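You operate a simulated robot arm through the tools that you are given. There is no shell and no other tool. Be economical: measure what you need, move in short steps, check, and stop when the job is done.

Carry out the task below with a simulated two-armed robot. There is one attempt and no reset: what you move stays moved.

## Task
Take the bag that says "16" from the packing table top and put it on the white panel. Then fetch the 1 steel adapter from the kit table top and stand it on the pull-out shelf of the cart. Then put the grey thermometer on the top deck of the cart. Then pull the middle chest drawer open. Keep to this order. Set down upright: steel adapter, grey thermometer.

The check looks at the end state, three seconds after you hand in, the way a careful person would. Anything else that was tipped, shoved, dropped, spilled or broken makes it a failure.

## Robot
Two 7-joint arms with two-finger parallel grippers on one trunk, on a base that drives. Base frame: it is fixed to the floor where the robot stands at the start and does not move with it; the origin is under the middle of the robot, x ahead of it, y to its left, z up. Lengths are in mm, angles in degrees, forces in N, time in s.
The left shoulder is at the start at [20, 113, 1172], the right one opposite. With the tool pointing down near the work surface each hand reaches from about 220 to 600 mm from the robot's upright axis, wherever it stands, measured 20 degrees to its own side. Places, roughly: bag [750, 250, 750]; grey thermometer [-1500, 5500, 750]; middle chest drawer [100, 1700, 600]; pull-out shelf of the cart [-200, 2600, 500]; steel adapter [-1750, 5500, 750]; top deck of the cart [-100, 2700, 800]; white panel (26x20x1 cm) [900, -100, 800]. Payload 1.57 kg a hand.
The tool frame of a hand sits at the grasp point between the pads (the TCP): z along the fingers, y along the line on which they close. The tips reach 30 mm beyond it. The gripper opens to 80 mm. The fingers are 17 mm wide and 12 mm thick; the gripper's body (40 by 82 mm) begins 80 mm behind the TCP.
Orientation is that of the tool frame in the base frame, as a unit quaternion [w, x, y, z]. With the fingers straight down and closing along the base's y, the tool's x points along the base's -x, its y along +y and its z along -z.

## Interface
- The arms move only by the tool move_arm. It takes "left_deltas", "right_deltas" or both (then of equal length, played together; a hand with none holds still); each is a list of rows, each a list of 7 numbers: the gripper command, from -1 (shut) to 1 (fully open), values between in proportion, then the shift along the tool's x, y, z in units of 100 mm (1.0 is 100 mm), then the turn, a rotation vector about the tool's x, y, z in units of 60 degrees (1.0 is 60 degrees). In form: [[claw, tx, ty, tz, rx, ry, rz], ...]. A call has 1 to 8 rows; each row is the pose to reach, as a shift and turn from the pose commanded when the call began, along the tool's axes at that moment. A call with a number of a shift or a turn outside -1 to 1 is refused whole. Rows are played at 5 a second. More than 50 mm and 8.6 degrees between two rows, or a gripper value outside its range, and nothing of the call is played. A pose out of reach is approached as far as the arm can. The call stops where the force on the tool passes 40 N (or 10 N more than at its start, if that is more) or the arm is blocked; 0.2 s more then pass. The fingers move at their own pace (about 45 mm/s each) and stop on an object; they squeeze with about 27 N. The grip force told is the motor's: it shows also when the fingers shut on nothing. Time passes only in rows, and 0.2 s behind the last, so rows that repeat a pose let the fingers close. It gives the time, the measured TCP pose, the force on the tool (base axes), the opening and the grip force at its end, in the units of the frame above (readings bear some noise), with the torque about the TCP (base axes, N m) and any sound that the robot's microphone picked up.
- Cameras (640 x 400 px; columns grow to the right, rows downward): "scene" is now at [114.7, -8.5, 1312.2]; the picture's right is [0.01, -1.00, 0.00], its down [-0.50, -0.01, -0.87] and it looks along [0.87, 0.01, -0.50] (base axes); focal length 249 px, centre (320, 200). "left" rides on the left gripper at [72, 7, -122] in its tool frame; the picture's right is [-0.09, 1.00, 0.00], its down [-0.84, -0.08, -0.54] and it looks along [-0.54, -0.05, 0.84] (tool axes); focal length 238 px, centre (320, 200). "right" rides on the right gripper at [72, -7, -122] in its tool frame; the picture's right is [0.09, 1.00, 0.00], its down [-0.84, 0.08, -0.54] and it looks along [-0.54, 0.05, 0.84] (tool axes); focal length 238 px, centre (320, 200). There is no depth. A picture from a camera that has moved, and an enlarged one, comes with that camera's place and axes in the base frame and with its lens. The place of the scene camera against the robot may be out by one fixed shift of up to 25 mm in any direction.
- grab_frame(camera): a new picture of that camera. No time passes.
- raise_lower(by): slides the trunk up (or, below 0, down) by that many mm; the arms and the scene camera ride with it, the base frame stays. It gives what a move gives, with no picture.
- roll_base(legs): drives the robot by 1 to 6 legs, each [ahead, left, turn to the left] in mm, mm and degrees, along the robot's own axes; the way and the turn of a leg run together, so that a leg with both is an arc; at most 1500 mm and 180 degrees a leg. The arms and the cameras ride along, it lands a little off, and it stops where it bumps. It gives what a move gives.
- turn_head(pan, tilt): turns the head with the scene camera to pan (to the left, within 80 degrees either way) and tilt (down, from -29 to 69), counted from straight ahead of the robot. It gives what a move gives.
- zoom(camera, box): a new picture of the part [left, top, right, bottom] of that camera's present view, enlarged. No time passes.
- sign_off(): hands the job in; it is judged then, once.

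Go step by step. Nothing tells you exact positions but the pictures and the camera data: compare them with the known pose of the tool, close in by small moves and look again before you grip or let go. The budget is 165 turns and 118 pictures, counting those below and the enlarged ones. Unless the task says otherwise, let go and move clear before handing in, and close with one line.

The tools are called after "Emit:" as a command line: name --argument value ..., lists and objects as JSON in quotes. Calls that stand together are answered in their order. move_arm: Moves the arms, as the interface text tells. Its arguments: {"type":"object","properties":{"left_deltas":{"type":"array"},"right_deltas":{"type":"array"}},"required":[]} The other tools are called the same way: raise_lower (by) slides the trunk up or down; roll_base (legs) drives the base; turn_head (pan, tilt) turns the head that bears the scene camera; grab_frame (camera) takes a picture; zoom (camera, box) takes an enlarged picture of a part of a camera's view; sign_off () hands the job in.

At the start:

```text
time: 0.0
left_ee_pos: [463.6, 305.5, 1079.4]
left_orientation: [0.001, -0.001, 1.0, 0.001]
left_ft_force: [0.4, 0.3, 0.3]
left_ft_torque: [0.0, -0.02, -0.01]
left_finger_gap: 80.2
left_finger_force: 0.1
right_ee_pos: [458.8, -174.1, 1125.7]
right_orientation: [0.0, 0.0, 1.0, 0.001]
right_ft_force: [0.0, 0.2, 0.3]
right_ft_torque: [-0.01, -0.04, 0.02]
right_finger_gap: 79.9
right_finger_force: 0.0
trunk travel left (down, up): [-225.0, 345.0]
robot x, y, heading: [-0.8, 4.0, -0.2]
head pan, tilt: [0.8, 29.9]
```

scene: 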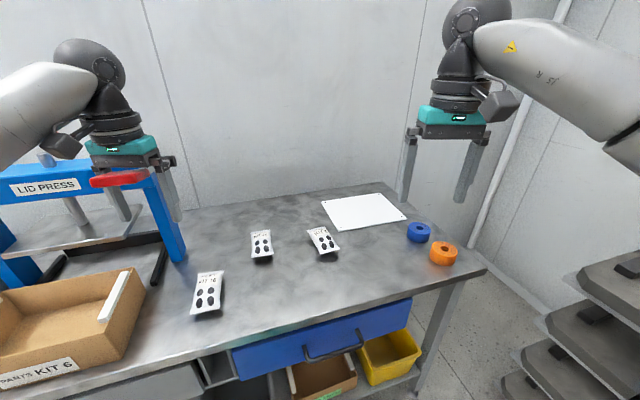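
right: 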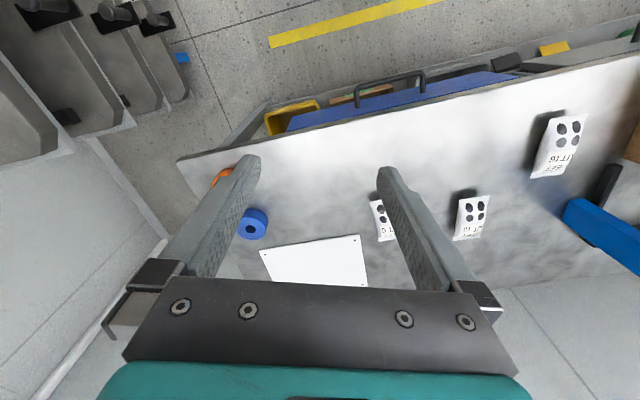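
left: 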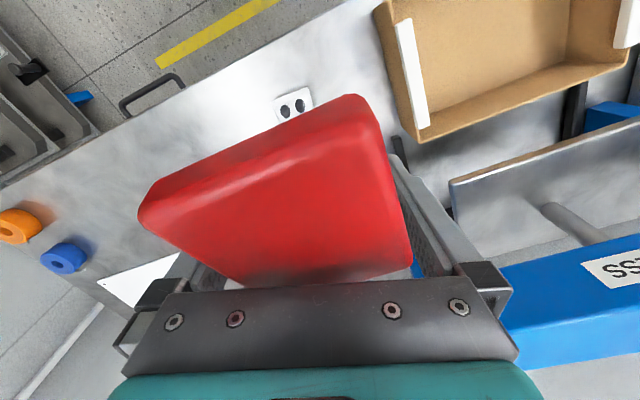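

I see three bags on the table, a white panel, and a red thing close to the left hand. I'll read the bag labels first.

Emit:
zoom --camera "scene" --box '[180, 210, 360, 322]'

Emit:
zoom --camera "scene" --box '[0, 80, 240, 230]'

Emit:
zoom --camera "right" --box '[360, 90, 620, 252]'

```text
3.56 times, centred on (270, 266) of scene
camera zoom: at [114.7, -8.5, 1312.2], right [0.01, -1.0, 0.0], down [-0.5, -0.01, -0.87], along [0.87, 0.01, -0.5], focal length 886 px, centre (498, -35)
```

zoom: 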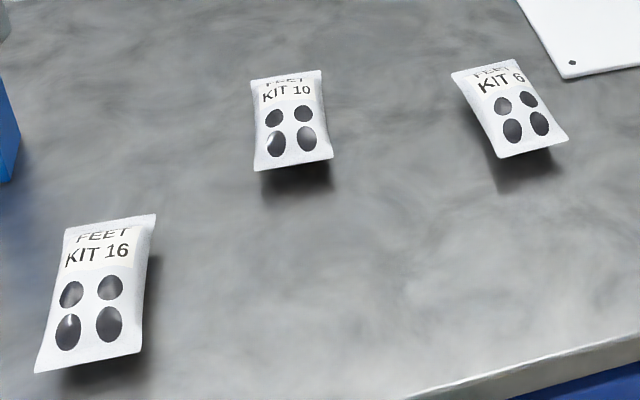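

```text
2.67 times, centred on (120, 155) of scene
camera zoom: at [114.7, -8.5, 1312.2], right [0.01, -1.0, 0.0], down [-0.5, -0.01, -0.87], along [0.87, 0.01, -0.5], focal length 664 px, centre (853, 320)
```

zoom: 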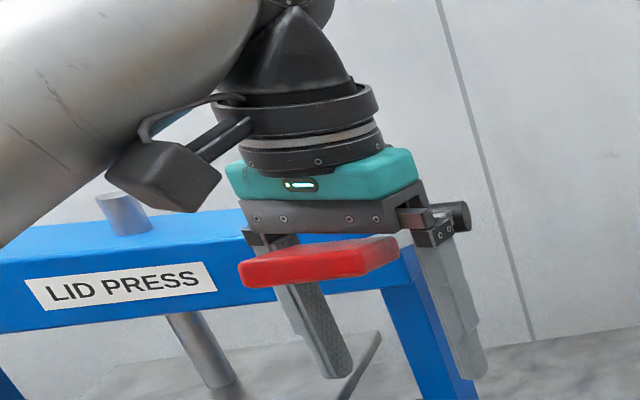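

```text
2.46 times, centred on (490, 171) of right
camera zoom: at [385.1, -182.5, 1248.6], right [-0.09, 1.0, 0.0], down [0.84, 0.08, 0.54], along [0.54, 0.05, -0.84], focal length 587 px, centre (-98, 271)
```

zoom: 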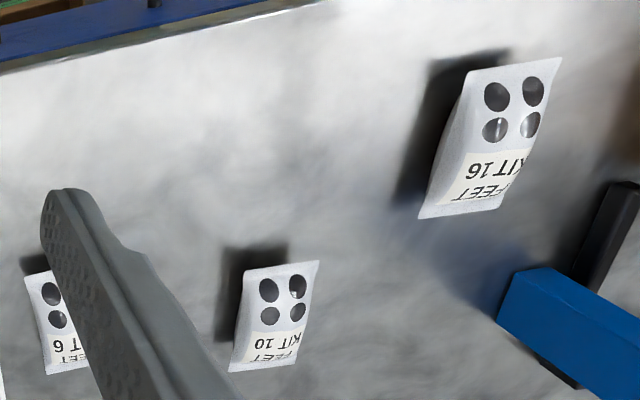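

The target is the nearest-left bag, "KIT 16". The red pad seems to be near the left fingers, so I'll check it from other angles before moving that arm.

Emit:
turn_head --pan 38 --tilt 20

Emit:
grab_frame --camera "scene"

```text
time: 1.0
left_ee_pos: [463.8, 304.8, 1078.9]
left_orientation: [0.0, -0.001, 1.0, 0.001]
left_ft_force: [-0.4, 0.3, -0.1]
left_ft_torque: [0.0, 0.01, 0.0]
left_finger_gap: 79.9
left_finger_force: 0.0
right_ee_pos: [458.2, -175.0, 1126.0]
right_orientation: [-0.001, 0.0, 1.0, 0.0]
right_ft_force: [0.6, 0.0, -0.3]
right_ft_torque: [0.03, 0.01, 0.0]
right_finger_gap: 79.9
right_finger_force: 0.0
trunk travel left (down, up): [-225.0, 345.0]
robot x, y, heading: [1.6, 1.4, -0.1]
head pan, tilt: [38.0, 20.0]
```

```text
111 pictures are left
camera scene: at [97.6, 47.5, 1328.1], right [0.61, -0.79, 0.0], down [-0.27, -0.21, -0.94], along [0.74, 0.58, -0.34], focal length 249 px, centre (320, 200)
```

scene: 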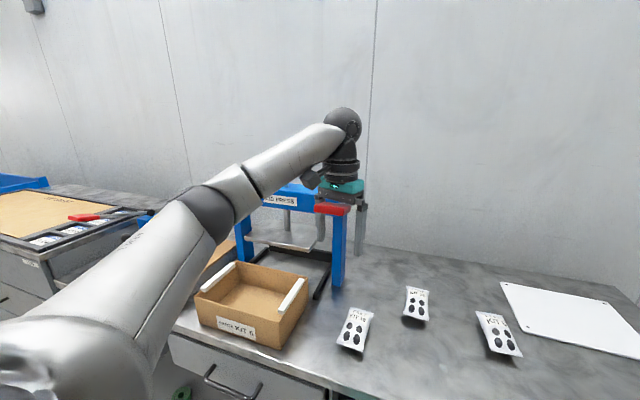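

Emit:
zoom --camera "scene" --box '[220, 150, 400, 262]'

```text
3.56 times, centred on (310, 206) of scene
camera zoom: at [97.6, 47.5, 1328.1], right [0.61, -0.79, 0.0], down [-0.27, -0.21, -0.94], along [0.74, 0.58, -0.34], focal length 886 px, centre (356, 179)
```

zoom: 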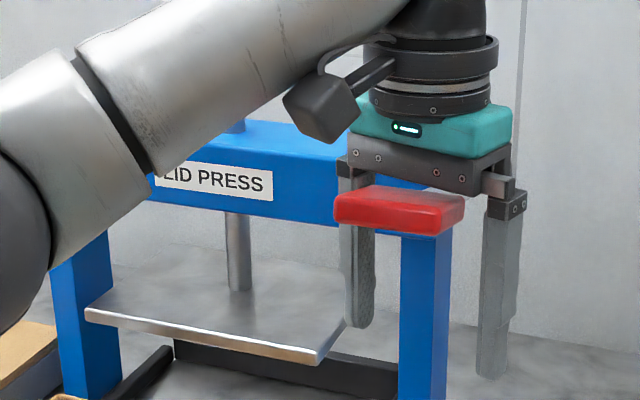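

The red pad sits right at the left hand. I'll raise that hand 20 mm and see whether the pad moves with it.

Emit:
move_arm --left_deltas '[[1, 0, 0, -0.1, 0, 0, 0], [1, 0, 0, -0.2, 0, 0, 0]]'

Emit:
grab_frame --camera "left"

```text
time: 1.6
left_ee_pos: [463.7, 304.4, 1099.9]
left_orientation: [0.0, -0.001, 1.0, 0.001]
left_ft_force: [0.3, 0.5, 0.6]
left_ft_torque: [-0.02, 0.01, -0.01]
left_finger_gap: 80.1
left_finger_force: 0.0
right_ee_pos: [457.6, -174.7, 1125.0]
right_orientation: [0.0, 0.0, 1.0, 0.0]
right_ft_force: [-0.1, -0.3, -0.3]
right_ft_torque: [0.0, -0.03, 0.01]
right_finger_gap: 80.2
right_finger_force: 0.0
trunk travel left (down, up): [-225.0, 345.0]
robot x, y, heading: [0.3, 2.1, 0.1]
head pan, tilt: [38.0, 20.0]
```

```text
109 pictures are left
camera left: at [392.6, 310.4, 1220.4], right [0.09, 1.0, 0.0], down [0.84, -0.08, 0.54], along [0.54, -0.05, -0.84], focal length 238 px, centre (320, 200)
```

left: 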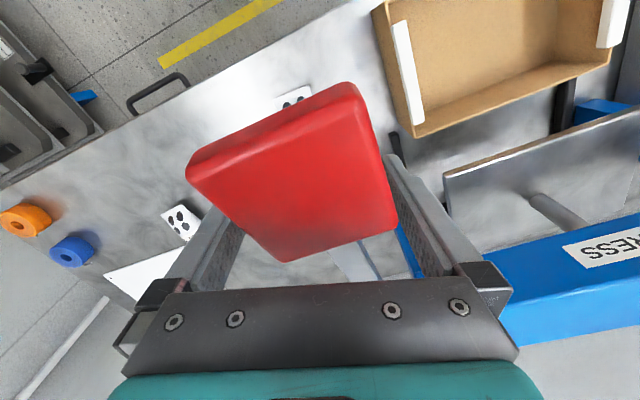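

The pad stays fixed in the world, so it is the press lever sitting between the left fingers. I'll lift the left hand straight up until it is clear.

Emit:
move_arm --left_deltas '[[1, 0, 0, -0.25, 0, 0, 0], [1, 0, 0, -0.5, 0, 0, 0], [1, 0, 0, -0.75, 0, 0, 0], [1, 0, 0, -1.0, 0, 0, 0]]'

Emit:
grab_frame --camera "left"

Emit:
zoom --camera "scene" --box '[220, 130, 400, 242]'

```text
time: 2.6
left_ee_pos: [462.7, 304.1, 1200.8]
left_orientation: [0.001, 0.001, 1.0, 0.001]
left_ft_force: [0.0, 0.5, -0.2]
left_ft_torque: [0.03, -0.03, -0.05]
left_finger_gap: 80.0
left_finger_force: 0.1
right_ee_pos: [458.6, -175.9, 1126.6]
right_orientation: [0.0, 0.0, 1.0, 0.001]
right_ft_force: [0.7, 0.2, -0.2]
right_ft_torque: [-0.01, 0.01, 0.01]
right_finger_gap: 80.1
right_finger_force: 0.1
trunk travel left (down, up): [-225.0, 345.0]
robot x, y, heading: [-1.3, 1.2, -0.1]
head pan, tilt: [38.0, 20.0]
```

```text
108 pictures are left
camera left: at [391.5, 310.2, 1321.6], right [0.09, 1.0, 0.0], down [0.84, -0.08, 0.54], along [0.54, -0.05, -0.84], focal length 238 px, centre (320, 200)
```

left: 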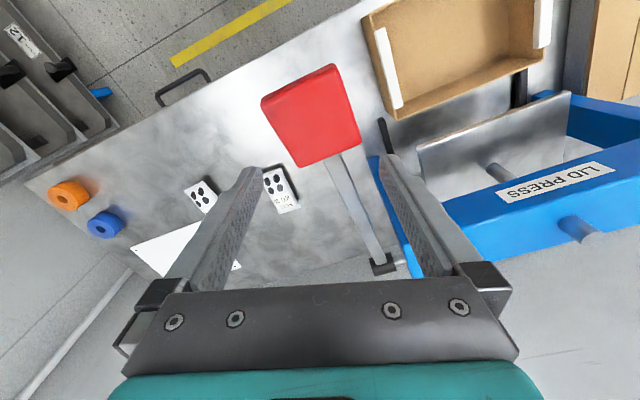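

```text
3.56 times, centred on (310, 186) of scene
camera zoom: at [97.4, 47.2, 1328.2], right [0.62, -0.79, 0.0], down [-0.27, -0.21, -0.94], along [0.74, 0.58, -0.34], focal length 886 px, centre (356, 250)
```

zoom: 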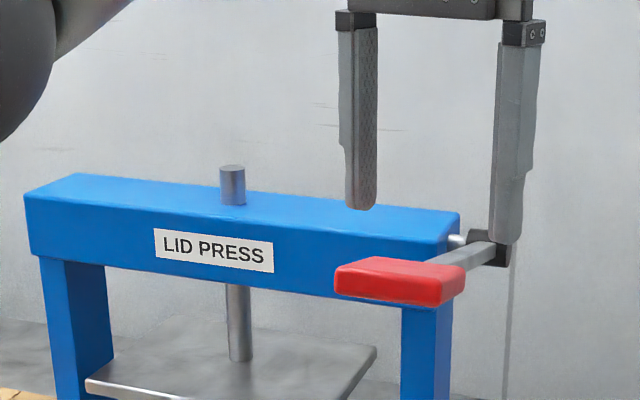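

The pad and lever sit around [465, 305, 1140], above and to the left of the bag, and the table seems to be near z≈850. I'll raise the left hand further, then look at the bag with the head.

Emit:
move_arm --left_deltas '[[1, 0, 0, -0.3, 0, 0, 0], [1, 0, 0, -0.6, 0, 0, 0], [1, 0.3, 0, -0.9, 0, 0, 0], [1, 0.6, 0, -0.9, 0, 0, 0], [1, 0.9, 0, -0.9, 0, 0, 0]]'

Emit:
turn_head --pan 15 --tilt 45

Emit:
grab_frame --camera "scene"

```text
time: 3.8
left_ee_pos: [373.3, 303.6, 1290.5]
left_orientation: [0.0, 0.0, 1.0, 0.001]
left_ft_force: [-0.2, -0.3, -0.6]
left_ft_torque: [0.0, 0.02, 0.03]
left_finger_gap: 79.8
left_finger_force: 0.1
right_ee_pos: [457.8, -175.7, 1126.8]
right_orientation: [0.0, 0.0, 1.0, 0.0]
right_ft_force: [-0.6, 0.2, 0.1]
right_ft_torque: [-0.02, -0.05, 0.01]
right_finger_gap: 79.9
right_finger_force: 0.0
trunk travel left (down, up): [-225.0, 345.0]
robot x, y, heading: [1.9, -0.0, -0.4]
head pan, tilt: [38.0, 20.0]
```

```text
time: 4.7
left_ee_pos: [374.5, 304.4, 1290.5]
left_orientation: [0.0, 0.0, 1.0, 0.0]
left_ft_force: [0.0, -0.1, 0.1]
left_ft_torque: [-0.01, -0.04, -0.03]
left_finger_gap: 80.0
left_finger_force: 0.0
right_ee_pos: [457.1, -176.0, 1125.6]
right_orientation: [0.0, 0.0, 1.0, 0.0]
right_ft_force: [-2.0, -0.4, 0.3]
right_ft_torque: [-0.03, 0.0, 0.0]
right_finger_gap: 80.2
right_finger_force: 0.1
trunk travel left (down, up): [-225.0, 345.0]
robot x, y, heading: [0.2, -1.7, -0.3]
head pan, tilt: [15.0, 45.0]
```

```text
106 pictures are left
camera scene: at [102.8, 11.3, 1289.5], right [0.26, -0.97, 0.0], down [-0.68, -0.18, -0.71], along [0.68, 0.18, -0.71], focal length 249 px, centre (320, 200)
```

scene: 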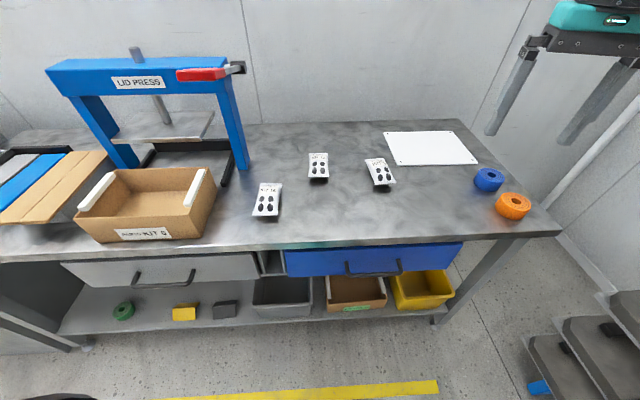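

Two rays agree: the bag is at about [490, 248, 850], and the table is turned about 19° from the robot. I'll square up to the table and shift left 150 mm so the right hand can reach in below the lever with the tool tilted forward.

Emit:
roll_base --legs '[[0, 0, 19], [0, 150, 0]]'

Emit:
grab_frame --camera "scene"

Emit:
grab_frame --camera "right"

```text
time: 7.1
left_ee_pos: [206.6, 553.4, 1291.1]
left_orientation: [0.0, -0.166, 0.986, 0.0]
left_ft_force: [-0.8, 0.4, -0.1]
left_ft_torque: [-0.02, -0.03, -0.03]
left_finger_gap: 79.9
left_finger_force: 0.0
right_ee_pos: [440.8, 127.8, 1126.0]
right_orientation: [-0.001, -0.164, 0.986, -0.001]
right_ft_force: [-0.4, 0.8, 0.5]
right_ft_torque: [-0.02, -0.03, 0.01]
right_finger_gap: 80.3
right_finger_force: 0.0
trunk travel left (down, up): [-225.0, 345.0]
robot x, y, heading: [-50.4, 139.7, 19.1]
head pan, tilt: [15.0, 45.0]
```

```text
105 pictures are left
camera scene: at [41.8, 183.0, 1289.4], right [0.56, -0.83, 0.0], down [-0.59, -0.4, -0.71], along [0.59, 0.39, -0.71], focal length 249 px, centre (320, 200)
```

scene: 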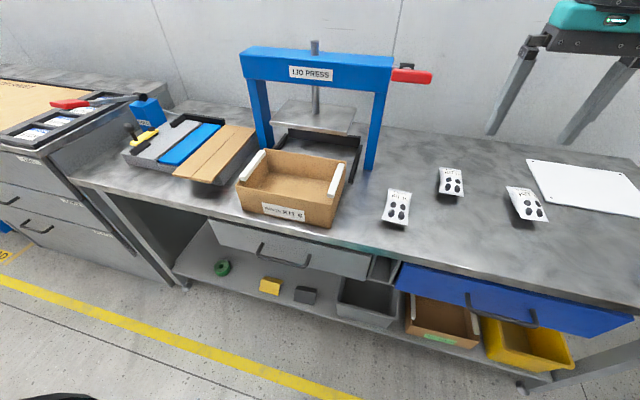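

```text
104 pictures are left
camera right: at [373.9, 96.9, 1248.7], right [-0.41, 0.91, 0.0], down [0.77, 0.35, 0.54], along [0.49, 0.22, -0.84], focal length 238 px, centre (320, 200)
```

right: 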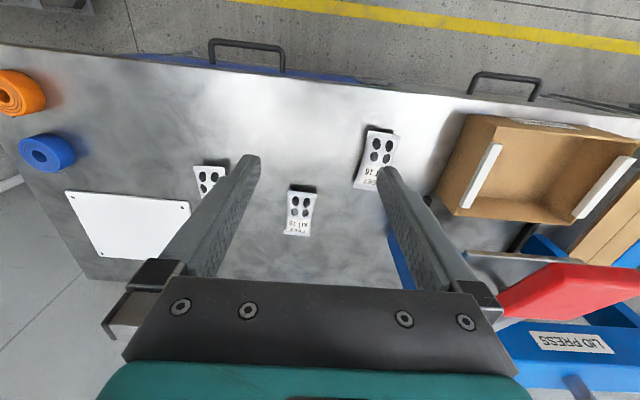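

The bag is at about [484, 253, 852] and the right hand is clear of the lever. I'll lower the right hand and tilt it 35° forward before moving it left.

Emit:
move_arm --right_deltas '[[1, 0, 0, 0.2, 0, -0.117, 0], [1, 0, 0, 0.4, 0, -0.234, 0], [1, 0, 0, 0.6, 0, -0.35, 0], [1, 0, 0, 0.8, 0, -0.467, 0], [1, 0, 0, 1.0, 0, -0.583, 0]]'

Emit:
grab_frame --camera "right"

```text
time: 8.3
left_ee_pos: [205.7, 552.7, 1290.4]
left_orientation: [0.0, -0.164, 0.986, 0.0]
left_ft_force: [-0.4, -0.3, -0.3]
left_ft_torque: [-0.01, 0.0, 0.03]
left_finger_gap: 79.9
left_finger_force: 0.0
right_ee_pos: [441.4, 126.8, 1026.7]
right_orientation: [0.297, -0.157, 0.94, 0.051]
right_ft_force: [-0.9, 0.5, -0.6]
right_ft_torque: [-0.03, 0.01, -0.02]
right_finger_gap: 80.0
right_finger_force: 0.1
trunk travel left (down, up): [-225.0, 345.0]
robot x, y, heading: [-46.0, 147.1, 19.1]
head pan, tilt: [15.0, 45.0]
```

```text
103 pictures are left
camera right: at [319.8, 77.9, 1085.6], right [-0.39, 0.92, -0.05], down [0.33, 0.19, 0.92], along [0.86, 0.35, -0.38], focal length 238 px, centre (320, 200)
```

right: 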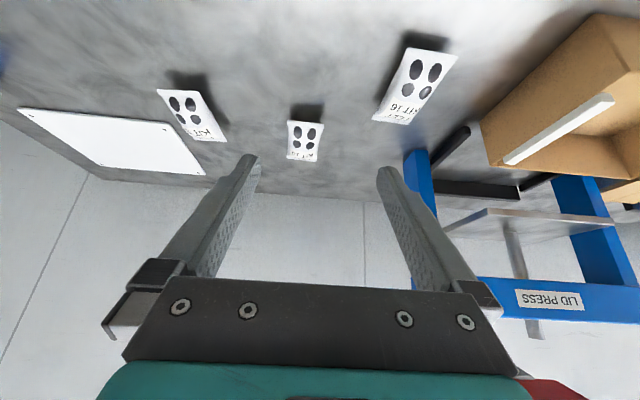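

Using the right camera alone, the bag is near [492, 267, 830], lined up with the hand's yaw. I'll step down and left, keeping low under the lever.

Emit:
move_arm --right_deltas '[[1, 0.11, 0.15, 0.24, 0, 0, 0], [1, 0.22, 0.3, 0.48, 0, 0, 0], [1, 0.33, 0.45, 0.72, 0, 0, 0], [1, 0.44, 0.6, 0.975, 0, 0, 0]]'

Emit:
grab_frame --camera "right"

Emit:
grab_frame --camera "scene"

```text
time: 9.3
left_ee_pos: [205.9, 551.3, 1291.1]
left_orientation: [0.0, -0.165, 0.986, 0.0]
left_ft_force: [0.7, -0.6, -0.8]
left_ft_torque: [0.01, 0.0, -0.02]
left_finger_gap: 80.1
left_finger_force: 0.1
right_ee_pos: [443.1, 189.8, 920.6]
right_orientation: [0.296, -0.156, 0.941, 0.048]
right_ft_force: [0.4, -0.3, 0.5]
right_ft_torque: [0.0, -0.01, 0.01]
right_finger_gap: 79.8
right_finger_force: 0.0
trunk travel left (down, up): [-225.0, 345.0]
robot x, y, heading: [-48.1, 141.0, 19.2]
head pan, tilt: [15.0, 45.0]
```

```text
102 pictures are left
camera right: at [321.7, 141.1, 979.9], right [-0.39, 0.92, -0.05], down [0.33, 0.2, 0.92], along [0.86, 0.35, -0.38], focal length 238 px, centre (320, 200)
```

right: 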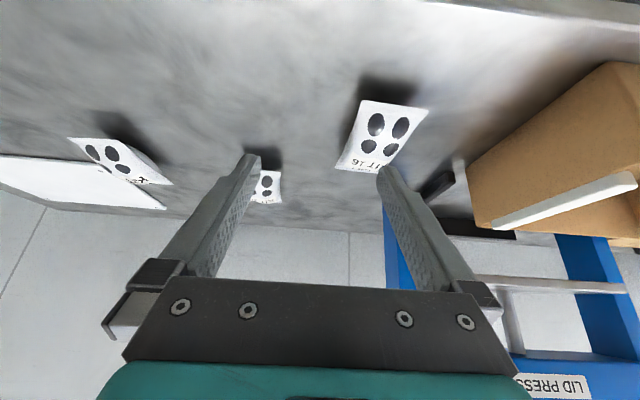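

```text
101 pictures are left
camera scene: at [42.2, 182.4, 1289.4], right [0.56, -0.83, 0.0], down [-0.59, -0.4, -0.71], along [0.59, 0.39, -0.71], focal length 249 px, centre (320, 200)
```

scene: 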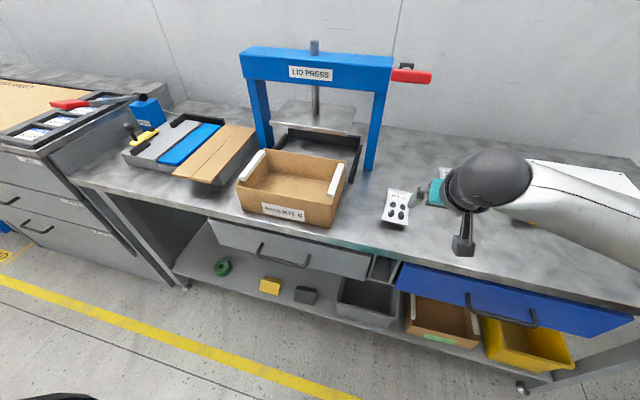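

Bag centre is about [488, 268, 827], lined up with the fingers. I'll hover just above it.

Emit:
move_arm --right_deltas '[[1, -0.07, 0.2, 0.27, 0, 0, 0], [1, -0.16, 0.4, 0.5, 0, 0, 0], [1, -0.3, 0.6, 0.765, 0, 0, 0]]'

Emit:
grab_frame --camera "right"

Emit:
zoom --camera "scene" --box '[320, 40, 500, 260]'

```text
time: 10.1
left_ee_pos: [207.7, 551.8, 1290.7]
left_orientation: [0.001, -0.165, 0.986, 0.0]
left_ft_force: [0.8, 0.3, 0.2]
left_ft_torque: [0.02, 0.02, -0.01]
left_finger_gap: 80.0
left_finger_force: 0.1
right_ee_pos: [487.7, 269.5, 876.5]
right_orientation: [0.296, -0.158, 0.941, 0.05]
right_ft_force: [0.7, 0.6, 0.9]
right_ft_torque: [0.01, 0.01, -0.03]
right_finger_gap: 80.0
right_finger_force: 0.1
trunk travel left (down, up): [-225.0, 345.0]
robot x, y, heading: [-47.9, 146.0, 19.1]
head pan, tilt: [15.0, 45.0]
```

```text
100 pictures are left
camera right: at [366.6, 220.9, 935.9], right [-0.39, 0.92, -0.05], down [0.33, 0.2, 0.92], along [0.86, 0.35, -0.38], focal length 238 px, centre (320, 200)
```

right: 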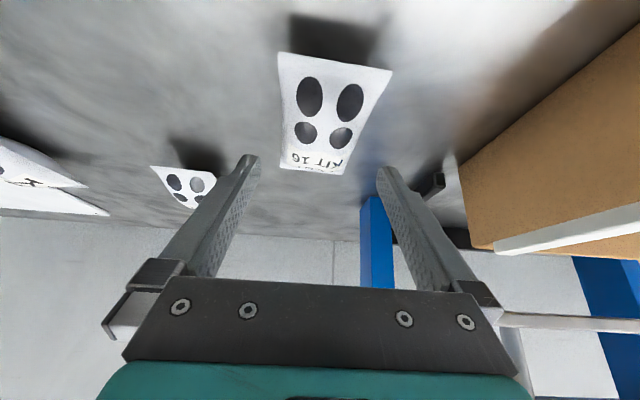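

```text
1.82 times, centred on (410, 150) of scene
camera zoom: at [42.2, 182.7, 1289.4], right [0.56, -0.83, 0.0], down [-0.59, -0.4, -0.71], along [0.59, 0.39, -0.71], focal length 453 px, centre (156, 291)
```

zoom: 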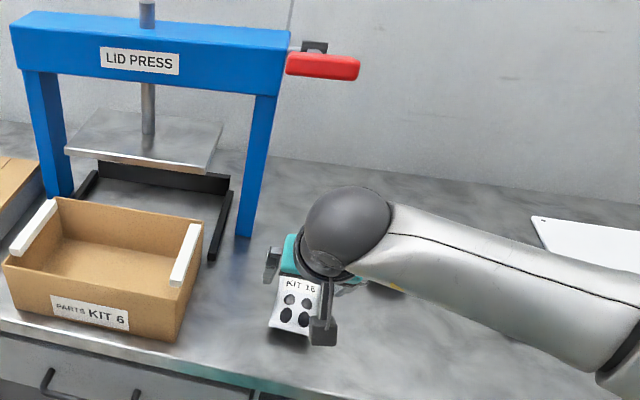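

Alignment looks right. I'll go straight down about 30 mm to straddle the bag.

Emit:
move_arm --right_deltas '[[1, 0.04, -0.015, 0.1, 0, 0, 0], [1, 0.08, -0.015, 0.19, 0, 0, 0], [1, 0.12, -0.015, 0.28, 0, 0, 0]]'

Emit:
grab_frame --camera "right"

```text
time: 10.9
left_ee_pos: [206.0, 553.1, 1290.7]
left_orientation: [0.0, -0.166, 0.986, 0.0]
left_ft_force: [0.6, 0.5, 0.3]
left_ft_torque: [0.02, -0.01, -0.01]
left_finger_gap: 80.2
left_finger_force: 0.0
right_ee_pos: [494.0, 269.0, 845.3]
right_orientation: [0.296, -0.157, 0.941, 0.049]
right_ft_force: [-0.2, 1.3, 0.4]
right_ft_torque: [0.01, -0.01, 0.0]
right_finger_gap: 79.9
right_finger_force: 0.1
trunk travel left (down, up): [-225.0, 345.0]
robot x, y, heading: [-47.0, 143.3, 18.5]
head pan, tilt: [15.0, 45.0]
```

```text
98 pictures are left
camera right: at [372.4, 220.6, 904.9], right [-0.39, 0.92, -0.05], down [0.33, 0.19, 0.92], along [0.86, 0.35, -0.38], focal length 238 px, centre (320, 200)
```

right: 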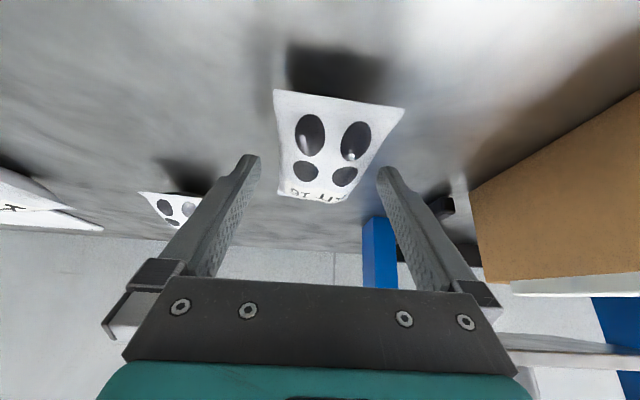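

The bag plane is about 820 and the tips are at about 820. I'll creep down in small steps to find the table.

Emit:
move_arm --right_deltas '[[1, 0.023, 0, 0.033, 0, 0, 0], [1, 0.046, 0, 0.066, 0, 0, 0], [1, 0.069, 0, 0.1, 0, 0, 0]]'

Emit:
grab_frame --camera "right"

```text
time: 11.7
left_ee_pos: [205.5, 553.6, 1290.6]
left_orientation: [0.0, -0.165, 0.986, 0.0]
left_ft_force: [0.1, 0.4, -0.1]
left_ft_torque: [-0.02, 0.01, -0.01]
left_finger_gap: 80.2
left_finger_force: 0.0
right_ee_pos: [493.6, 269.7, 833.8]
right_orientation: [0.297, -0.156, 0.941, 0.05]
right_ft_force: [-0.1, 0.4, -0.7]
right_ft_torque: [-0.01, 0.02, 0.01]
right_finger_gap: 80.0
right_finger_force: 0.1
trunk travel left (down, up): [-225.0, 345.0]
robot x, y, heading: [-46.4, 143.9, 19.0]
head pan, tilt: [15.0, 45.0]
```

```text
97 pictures are left
camera right: at [372.0, 220.7, 892.9], right [-0.39, 0.92, -0.05], down [0.33, 0.2, 0.92], along [0.86, 0.35, -0.38], focal length 238 px, centre (320, 200)
```

right: 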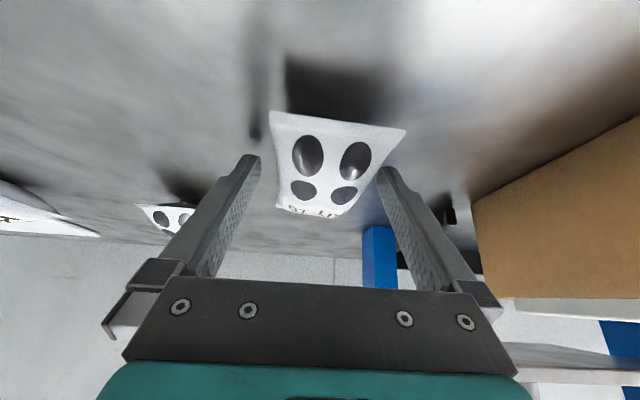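

Emit:
move_arm --right_deltas '[[1, 0.023, 0, 0.033, 0, 0, 0], [1, 0.046, 0, 0.066, 0, 0, 0], [1, 0.069, 0, 0.1, 0, 0, 0]]'

Emit:
grab_frame --camera "right"

```text
time: 12.7
left_ee_pos: [203.7, 550.5, 1290.9]
left_orientation: [0.0, -0.164, 0.986, 0.001]
left_ft_force: [-0.3, 0.6, 0.5]
left_ft_torque: [0.0, -0.01, -0.03]
left_finger_gap: 79.8
left_finger_force: 0.0
right_ee_pos: [493.6, 271.6, 829.9]
right_orientation: [0.303, -0.156, 0.939, 0.052]
right_ft_force: [-10.2, -3.2, 13.4]
right_ft_torque: [-0.58, -0.03, -0.55]
right_finger_gap: 80.4
right_finger_force: 0.1
trunk travel left (down, up): [-225.0, 345.0]
robot x, y, heading: [-48.8, 139.8, 18.9]
head pan, tilt: [15.0, 45.0]
stopped in row 3 (right hand): the force on the tool passed its limit at 44 N (the readings are from after the stop); the commanded pose is now the measured one
```

```text
96 pictures are left
camera right: at [372.5, 221.8, 886.9], right [-0.39, 0.92, -0.05], down [0.32, 0.19, 0.93], along [0.86, 0.35, -0.37], focal length 238 px, centre (320, 200)
```

right: 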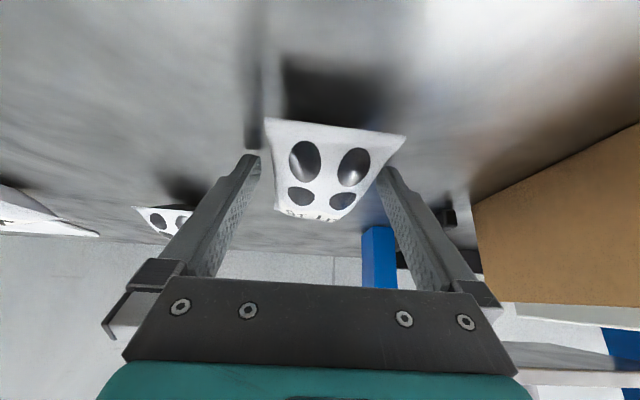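

The tips touched the table, whose top is about z=800. I'll back up 4 mm and close on the bag.

Emit:
move_arm --right_deltas '[[1, -0.023, 0, -0.033, 0, 0, 0], [-1, -0.023, 0, -0.033, 0, 0, 0], [-1, -0.023, 0, -0.033, 0, 0, 0], [-1, -0.023, 0, -0.033, 0, 0, 0], [-1, -0.023, 0, -0.033, 0, 0, 0], [-1, -0.023, 0, -0.033, 0, 0, 0], [-1, -0.023, 0, -0.033, 0, 0, 0]]'

Emit:
grab_frame --camera "right"

```text
time: 14.2
left_ee_pos: [206.5, 553.1, 1290.6]
left_orientation: [0.0, -0.165, 0.986, -0.001]
left_ft_force: [0.2, 0.3, 0.1]
left_ft_torque: [0.01, 0.01, 0.0]
left_finger_gap: 80.0
left_finger_force: 0.0
right_ee_pos: [496.5, 269.8, 830.8]
right_orientation: [0.302, -0.156, 0.939, 0.051]
right_ft_force: [-0.4, -0.3, -0.8]
right_ft_torque: [-0.03, 0.01, 0.03]
right_finger_gap: 57.6
right_finger_force: 26.8
trunk travel left (down, up): [-225.0, 345.0]
robot x, y, heading: [-50.4, 146.2, 19.0]
head pan, tilt: [15.0, 45.0]
```

```text
95 pictures are left
camera right: at [374.1, 221.6, 888.5], right [-0.39, 0.92, -0.05], down [0.32, 0.19, 0.93], along [0.86, 0.35, -0.37], focal length 238 px, centre (320, 200)
```

right: 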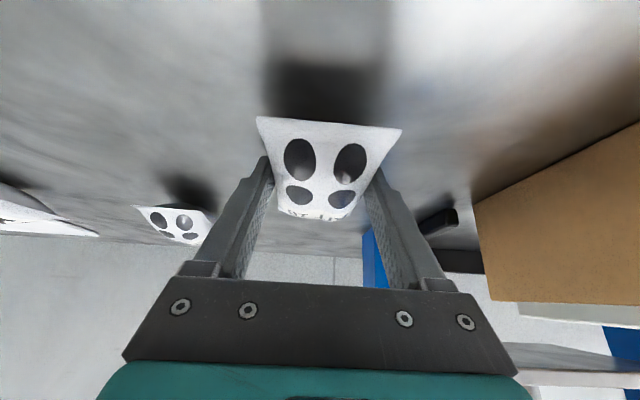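

The grip holds at 57.6 mm. I'll lift and retreat back from under the lever.

Emit:
move_arm --right_deltas '[[-1, -0.07, 0, -0.12, 0, 0, 0], [-1, -0.1, 0, -0.25, 0, 0, 0], [-1, 0.05, 0, -0.45, 0, 0, 0], [-1, 0.22, 0, -0.67, 0, 0, 0], [-1, 0.22, -0.3, -0.9, 0, 0, 0], [-1, 0.12, -0.6, -1.0, 0, 0, 0]]'

Emit:
grab_frame --camera "right"

Emit:
grab_frame --camera "scene"

```text
time: 15.7
left_ee_pos: [207.1, 552.4, 1292.0]
left_orientation: [0.0, -0.165, 0.986, 0.0]
left_ft_force: [-0.1, -0.3, -1.1]
left_ft_torque: [0.03, 0.0, 0.0]
left_finger_gap: 80.2
left_finger_force: 0.0
right_ee_pos: [452.9, 189.7, 904.3]
right_orientation: [0.301, -0.157, 0.939, 0.05]
right_ft_force: [0.7, 0.7, -0.9]
right_ft_torque: [0.03, 0.03, -0.01]
right_finger_gap: 57.4
right_finger_force: 26.9
trunk travel left (down, up): [-225.0, 345.0]
robot x, y, heading: [-50.5, 146.0, 19.0]
head pan, tilt: [15.0, 45.0]
```

```text
94 pictures are left
camera right: at [330.7, 140.7, 962.7], right [-0.4, 0.92, -0.05], down [0.32, 0.19, 0.93], along [0.86, 0.35, -0.37], focal length 238 px, centre (320, 200)
```

right: 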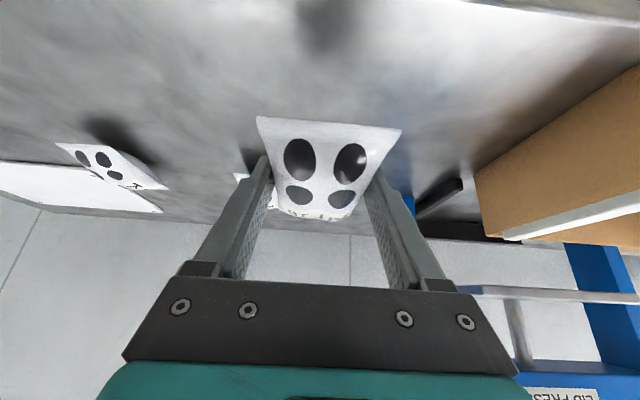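

```text
93 pictures are left
camera scene: at [41.9, 181.6, 1289.5], right [0.56, -0.83, 0.0], down [-0.59, -0.39, -0.71], along [0.59, 0.39, -0.71], focal length 249 px, centre (320, 200)
```

scene: 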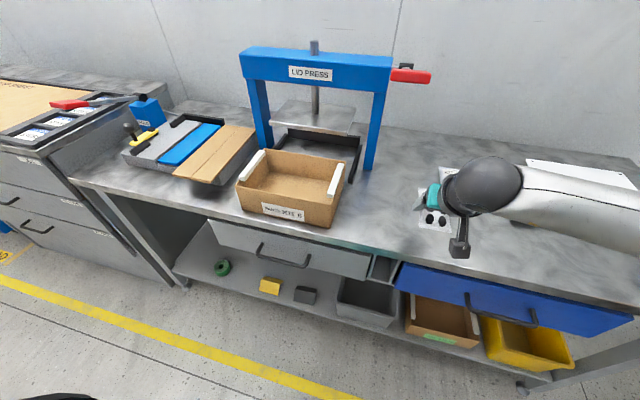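

The bag is held clear. I'll raise it a bit more, then drive right along the table toward the panel (about [888, -150]).

Emit:
move_arm --right_deltas '[[-1, -0.11, 0, -0.16, 0, 0, 0], [-1, -0.22, 0, -0.33, 0, 0, 0], [-1, -0.34, 0, -0.49, 0, 0, 0]]'

Emit:
roll_base --legs '[[0, -410, 0]]'

Emit:
turn_head --pan -25 --tilt 40

Emit:
grab_frame --camera "scene"

Emit:
grab_frame --camera "right"

```text
time: 16.4
left_ee_pos: [207.2, 552.5, 1290.9]
left_orientation: [0.0, -0.165, 0.986, 0.0]
left_ft_force: [0.7, 0.2, -0.6]
left_ft_torque: [-0.03, -0.01, 0.0]
left_finger_gap: 80.0
left_finger_force: 0.1
right_ee_pos: [451.0, 190.4, 965.6]
right_orientation: [0.3, -0.157, 0.94, 0.051]
right_ft_force: [-0.5, 0.0, -2.0]
right_ft_torque: [0.01, 0.02, -0.01]
right_finger_gap: 57.7
right_finger_force: 27.3
trunk travel left (down, up): [-225.0, 345.0]
robot x, y, heading: [-51.1, 145.9, 19.1]
head pan, tilt: [15.0, 45.0]
```

```text
time: 19.0
left_ee_pos: [343.9, 154.5, 1289.4]
left_orientation: [-0.001, -0.16, 0.987, 0.0]
left_ft_force: [0.7, 0.2, -1.0]
left_ft_torque: [0.01, 0.02, 0.0]
left_finger_gap: 80.2
left_finger_force: 0.1
right_ee_pos: [584.5, -209.3, 965.1]
right_orientation: [0.302, -0.152, 0.94, 0.05]
right_ft_force: [0.1, -0.1, -1.8]
right_ft_torque: [-0.02, 0.01, -0.01]
right_finger_gap: 57.5
right_finger_force: 27.2
trunk travel left (down, up): [-225.0, 345.0]
robot x, y, heading: [82.9, -252.3, 18.4]
head pan, tilt: [15.0, 45.0]
```

```text
time: 20.1
left_ee_pos: [344.2, 155.6, 1290.2]
left_orientation: [0.0, -0.159, 0.987, 0.0]
left_ft_force: [-0.7, -0.1, -0.2]
left_ft_torque: [0.01, 0.02, 0.02]
left_finger_gap: 80.3
left_finger_force: 0.1
right_ee_pos: [584.0, -208.3, 965.4]
right_orientation: [0.302, -0.151, 0.94, 0.049]
right_ft_force: [0.2, 0.3, -1.0]
right_ft_torque: [0.02, -0.01, 0.0]
right_finger_gap: 57.4
right_finger_force: 27.4
trunk travel left (down, up): [-225.0, 345.0]
robot x, y, heading: [83.5, -252.5, 18.2]
head pan, tilt: [-25.0, 40.0]
```

```text
92 pictures are left
camera scene: at [191.6, -267.2, 1296.7], right [-0.12, -0.99, 0.0], down [-0.64, 0.07, -0.77], along [0.76, -0.09, -0.64], focal length 249 px, centre (320, 200)
```

scene: 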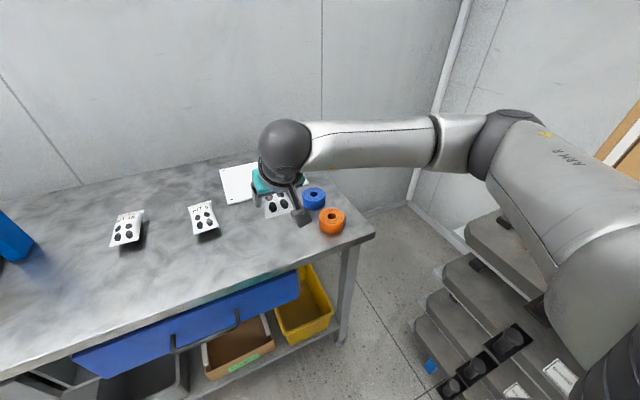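

```text
91 pictures are left
camera right: at [462.4, -256.9, 1022.9], right [-0.38, 0.92, -0.05], down [0.32, 0.19, 0.93], along [0.86, 0.34, -0.37], focal length 238 px, centre (320, 200)
```

right: 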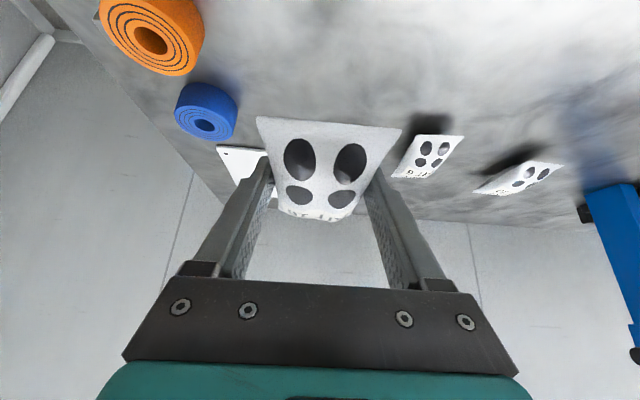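

The panel is ahead and a bit to the right of the hand. I'll drive 130 mm forward, then look again.

Emit:
roll_base --legs '[[130, -20, 0]]'

Emit:
grab_frame --camera "right"

Emit:
grab_frame --camera "scene"

```text
time: 21.4
left_ee_pos: [474.9, 177.7, 1290.0]
left_orientation: [0.0, -0.159, 0.987, 0.0]
left_ft_force: [0.3, 0.3, 0.0]
left_ft_torque: [-0.02, 0.02, 0.0]
left_finger_gap: 79.8
left_finger_force: 0.1
right_ee_pos: [715.0, -186.4, 964.7]
right_orientation: [0.301, -0.151, 0.94, 0.048]
right_ft_force: [-0.1, 0.1, -0.4]
right_ft_torque: [-0.01, 0.03, 0.02]
right_finger_gap: 57.6
right_finger_force: 27.1
trunk travel left (down, up): [-225.0, 345.0]
robot x, y, heading: [210.5, -227.7, 18.2]
head pan, tilt: [-25.0, 40.0]
```

```text
90 pictures are left
camera right: at [593.2, -235.3, 1022.6], right [-0.38, 0.92, -0.05], down [0.32, 0.19, 0.93], along [0.86, 0.34, -0.37], focal length 238 px, centre (320, 200)
```

right: 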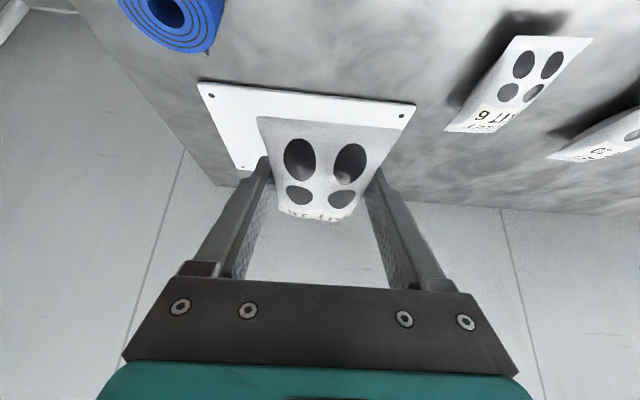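

```text
89 pictures are left
camera scene: at [322.7, -245.2, 1296.6], right [-0.12, -0.99, 0.0], down [-0.64, 0.08, -0.77], along [0.76, -0.09, -0.64], focal length 249 px, centre (320, 200)
```

scene: 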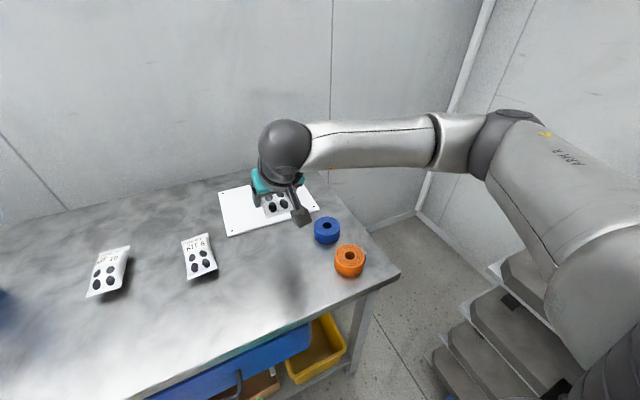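

The panel's centre is [886, -147] and its top is about 810. The hand is lined up with it in heading, so I'll move forward and down over it.

Emit:
move_arm --right_deltas '[[-1, -0.21, -0.05, 0.27, 0, 0, 0], [-1, -0.42, -0.1, 0.55, 0, 0, 0], [-1, -0.64, -0.16, 0.825, 0, 0, 0]]'

Emit:
move_arm --right_deltas '[[-1, -0.15, 0, 0.3, 0, 0, 0], [-1, -0.3, 0, 0.7, 0, 0, 0]]'

Emit:
grab_frame --camera "right"

```text
time: 22.2
left_ee_pos: [474.8, 176.4, 1291.2]
left_orientation: [0.001, -0.158, 0.987, 0.001]
left_ft_force: [0.3, 0.1, 0.7]
left_ft_torque: [0.03, 0.03, 0.03]
left_finger_gap: 79.7
left_finger_force: 0.1
right_ee_pos: [815.9, -173.2, 933.4]
right_orientation: [0.301, -0.152, 0.94, 0.049]
right_ft_force: [-0.2, 0.1, -2.2]
right_ft_torque: [0.0, 0.04, 0.04]
right_finger_gap: 57.6
right_finger_force: 27.0
trunk travel left (down, up): [-225.0, 345.0]
robot x, y, heading: [213.4, -229.2, 18.3]
head pan, tilt: [-25.0, 40.0]
```

```text
time: 22.8
left_ee_pos: [475.7, 177.9, 1289.6]
left_orientation: [0.0, -0.16, 0.987, 0.0]
left_ft_force: [0.1, 1.1, 0.4]
left_ft_torque: [-0.01, 0.0, 0.0]
left_finger_gap: 80.1
left_finger_force: 0.0
right_ee_pos: [876.7, -150.2, 895.9]
right_orientation: [0.301, -0.151, 0.94, 0.049]
right_ft_force: [0.3, 0.2, -1.3]
right_ft_torque: [0.02, -0.01, 0.0]
right_finger_gap: 57.3
right_finger_force: 26.9
trunk travel left (down, up): [-225.0, 345.0]
robot x, y, heading: [212.2, -224.9, 18.2]
head pan, tilt: [-25.0, 40.0]
```

```text
88 pictures are left
camera right: at [754.2, -198.0, 953.7], right [-0.38, 0.92, -0.05], down [0.32, 0.19, 0.93], along [0.86, 0.34, -0.37], focal length 238 px, centre (320, 200)
```

right: 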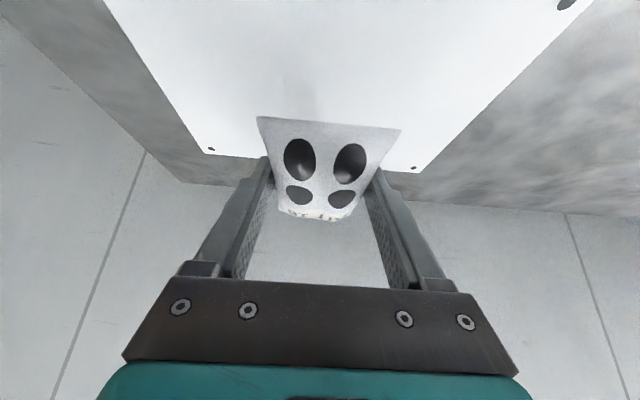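

The hand is centred over the panel. I'll descend, creeping at the end.

Emit:
move_arm --right_deltas '[[-1, 0.12, 0, 0.17, 0, 0, 0], [-1, 0.23, 0, 0.33, 0, 0, 0], [-1, 0.27, 0, 0.38, 0, 0, 0], [-1, 0.3, 0, 0.42, 0, 0, 0]]'

Emit:
grab_frame --camera "right"

```text
time: 23.8
left_ee_pos: [473.9, 177.1, 1290.2]
left_orientation: [0.0, -0.159, 0.987, 0.0]
left_ft_force: [-0.2, -0.5, 0.0]
left_ft_torque: [0.0, 0.03, 0.01]
left_finger_gap: 80.1
left_finger_force: 0.0
right_ee_pos: [877.2, -150.2, 844.2]
right_orientation: [0.301, -0.151, 0.94, 0.048]
right_ft_force: [-0.5, 0.0, -0.3]
right_ft_torque: [-0.03, 0.02, 0.05]
right_finger_gap: 57.1
right_finger_force: 27.5
trunk travel left (down, up): [-225.0, 345.0]
robot x, y, heading: [215.6, -227.0, 18.3]
head pan, tilt: [-25.0, 40.0]
```

```text
87 pictures are left
camera right: at [754.6, -198.3, 902.4], right [-0.38, 0.92, -0.05], down [0.32, 0.19, 0.93], along [0.86, 0.34, -0.37], focal length 238 px, centre (320, 200)
```

right: 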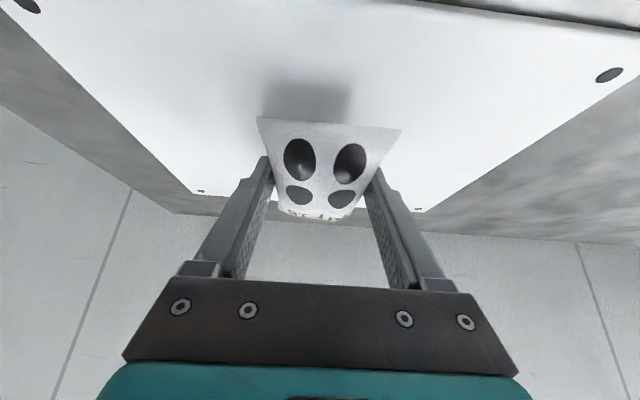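

Still a couple of millimetres up. I'll lower in 2 mm steps until it touches.

Emit:
move_arm --right_deltas '[[-1, 0.012, 0, 0.016, 0, 0, 0], [-1, 0.023, 0, 0.033, 0, 0, 0], [-1, 0.029, 0, 0.041, 0, 0, 0]]'

```text
time: 24.6
left_ee_pos: [474.2, 178.3, 1290.4]
left_orientation: [0.0, -0.159, 0.987, 0.0]
left_ft_force: [-0.4, 0.4, -0.8]
left_ft_torque: [0.0, 0.0, 0.0]
left_finger_gap: 80.0
left_finger_force: 0.0
right_ee_pos: [876.8, -152.8, 837.8]
right_orientation: [0.301, -0.151, 0.94, 0.049]
right_ft_force: [0.3, -0.4, -1.3]
right_ft_torque: [0.02, 0.02, 0.01]
right_finger_gap: 57.5
right_finger_force: 26.8
trunk travel left (down, up): [-225.0, 345.0]
robot x, y, heading: [214.7, -233.4, 18.3]
head pan, tilt: [-25.0, 40.0]
```

Emit:
move_arm --right_deltas '[[-1, 0.009, 0, 0.012, 0, 0, 0], [-1, 0.017, 0, 0.024, 0, 0, 0], [-1, 0.026, 0, 0.037, 0, 0, 0]]'

Emit:
grab_frame --camera "right"

```text
time: 25.4
left_ee_pos: [472.5, 177.4, 1290.9]
left_orientation: [0.001, -0.159, 0.987, 0.0]
left_ft_force: [-0.6, 0.0, 0.0]
left_ft_torque: [0.03, 0.04, 0.01]
left_finger_gap: 79.9
left_finger_force: 0.1
right_ee_pos: [877.6, -150.8, 837.7]
right_orientation: [0.304, -0.15, 0.939, 0.049]
right_ft_force: [-2.5, -2.4, 12.2]
right_ft_torque: [-0.26, 0.44, 0.03]
right_finger_gap: 57.5
right_finger_force: 26.8
trunk travel left (down, up): [-225.0, 345.0]
robot x, y, heading: [216.1, -229.8, 18.0]
head pan, tilt: [-25.0, 40.0]
```

```text
86 pictures are left
camera right: at [754.5, -198.9, 894.9], right [-0.38, 0.92, -0.05], down [0.32, 0.18, 0.93], along [0.87, 0.34, -0.36], focal length 238 px, centre (320, 200)
```

right: 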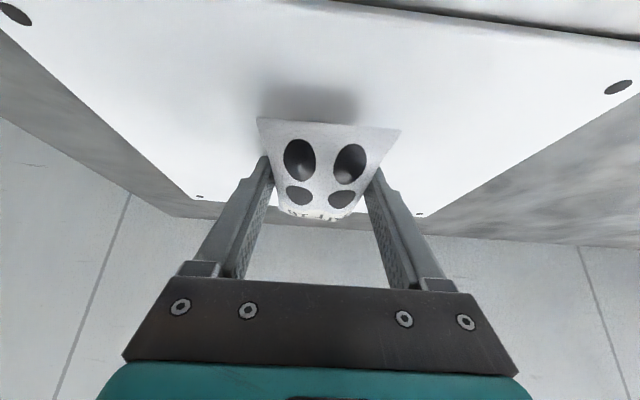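

Contact at 12 N. I'll open slightly first, then fully, and lift straight up and back.

Emit:
move_arm --right_deltas '[[0.6, -0.006, 0, -0.008, 0, 0, 0], [0.9, -0.006, 0, -0.008, 0, 0, 0], [1, -0.006, 0, -0.008, 0, 0, 0], [1, -0.1, 0, -0.16, 0, 0, 0], [1, -0.25, 0, -0.35, 0, 0, 0], [1, -0.4, 0, -0.6, 0, 0, 0], [1, -0.4, 0, -0.95, 0, 0, 0]]'

Emit:
grab_frame --camera "right"

```text
time: 27.0
left_ee_pos: [474.3, 176.7, 1291.1]
left_orientation: [0.001, -0.159, 0.987, 0.0]
left_ft_force: [-0.6, 0.0, -0.2]
left_ft_torque: [-0.01, 0.0, 0.04]
left_finger_gap: 79.8
left_finger_force: 0.0
right_ee_pos: [853.0, -159.9, 934.2]
right_orientation: [0.3, -0.151, 0.941, 0.048]
right_ft_force: [-0.8, -0.3, -0.3]
right_ft_torque: [0.04, -0.01, -0.03]
right_finger_gap: 79.9
right_finger_force: 0.0
trunk travel left (down, up): [-225.0, 345.0]
robot x, y, heading: [210.7, -228.8, 18.1]
head pan, tilt: [-25.0, 40.0]
```

```text
85 pictures are left
camera right: at [731.2, -207.2, 992.9], right [-0.38, 0.92, -0.05], down [0.32, 0.19, 0.93], along [0.87, 0.34, -0.37], focal length 238 px, centre (320, 200)
```

right: 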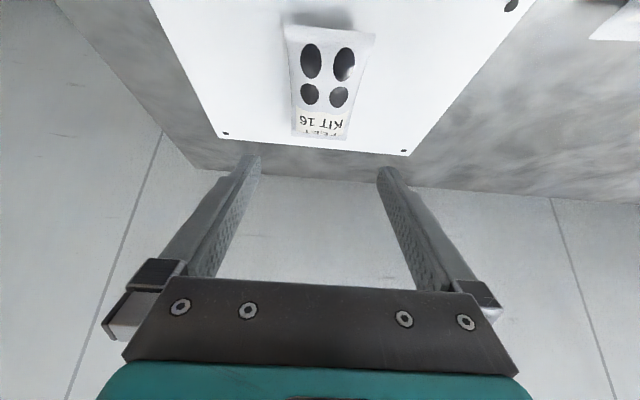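

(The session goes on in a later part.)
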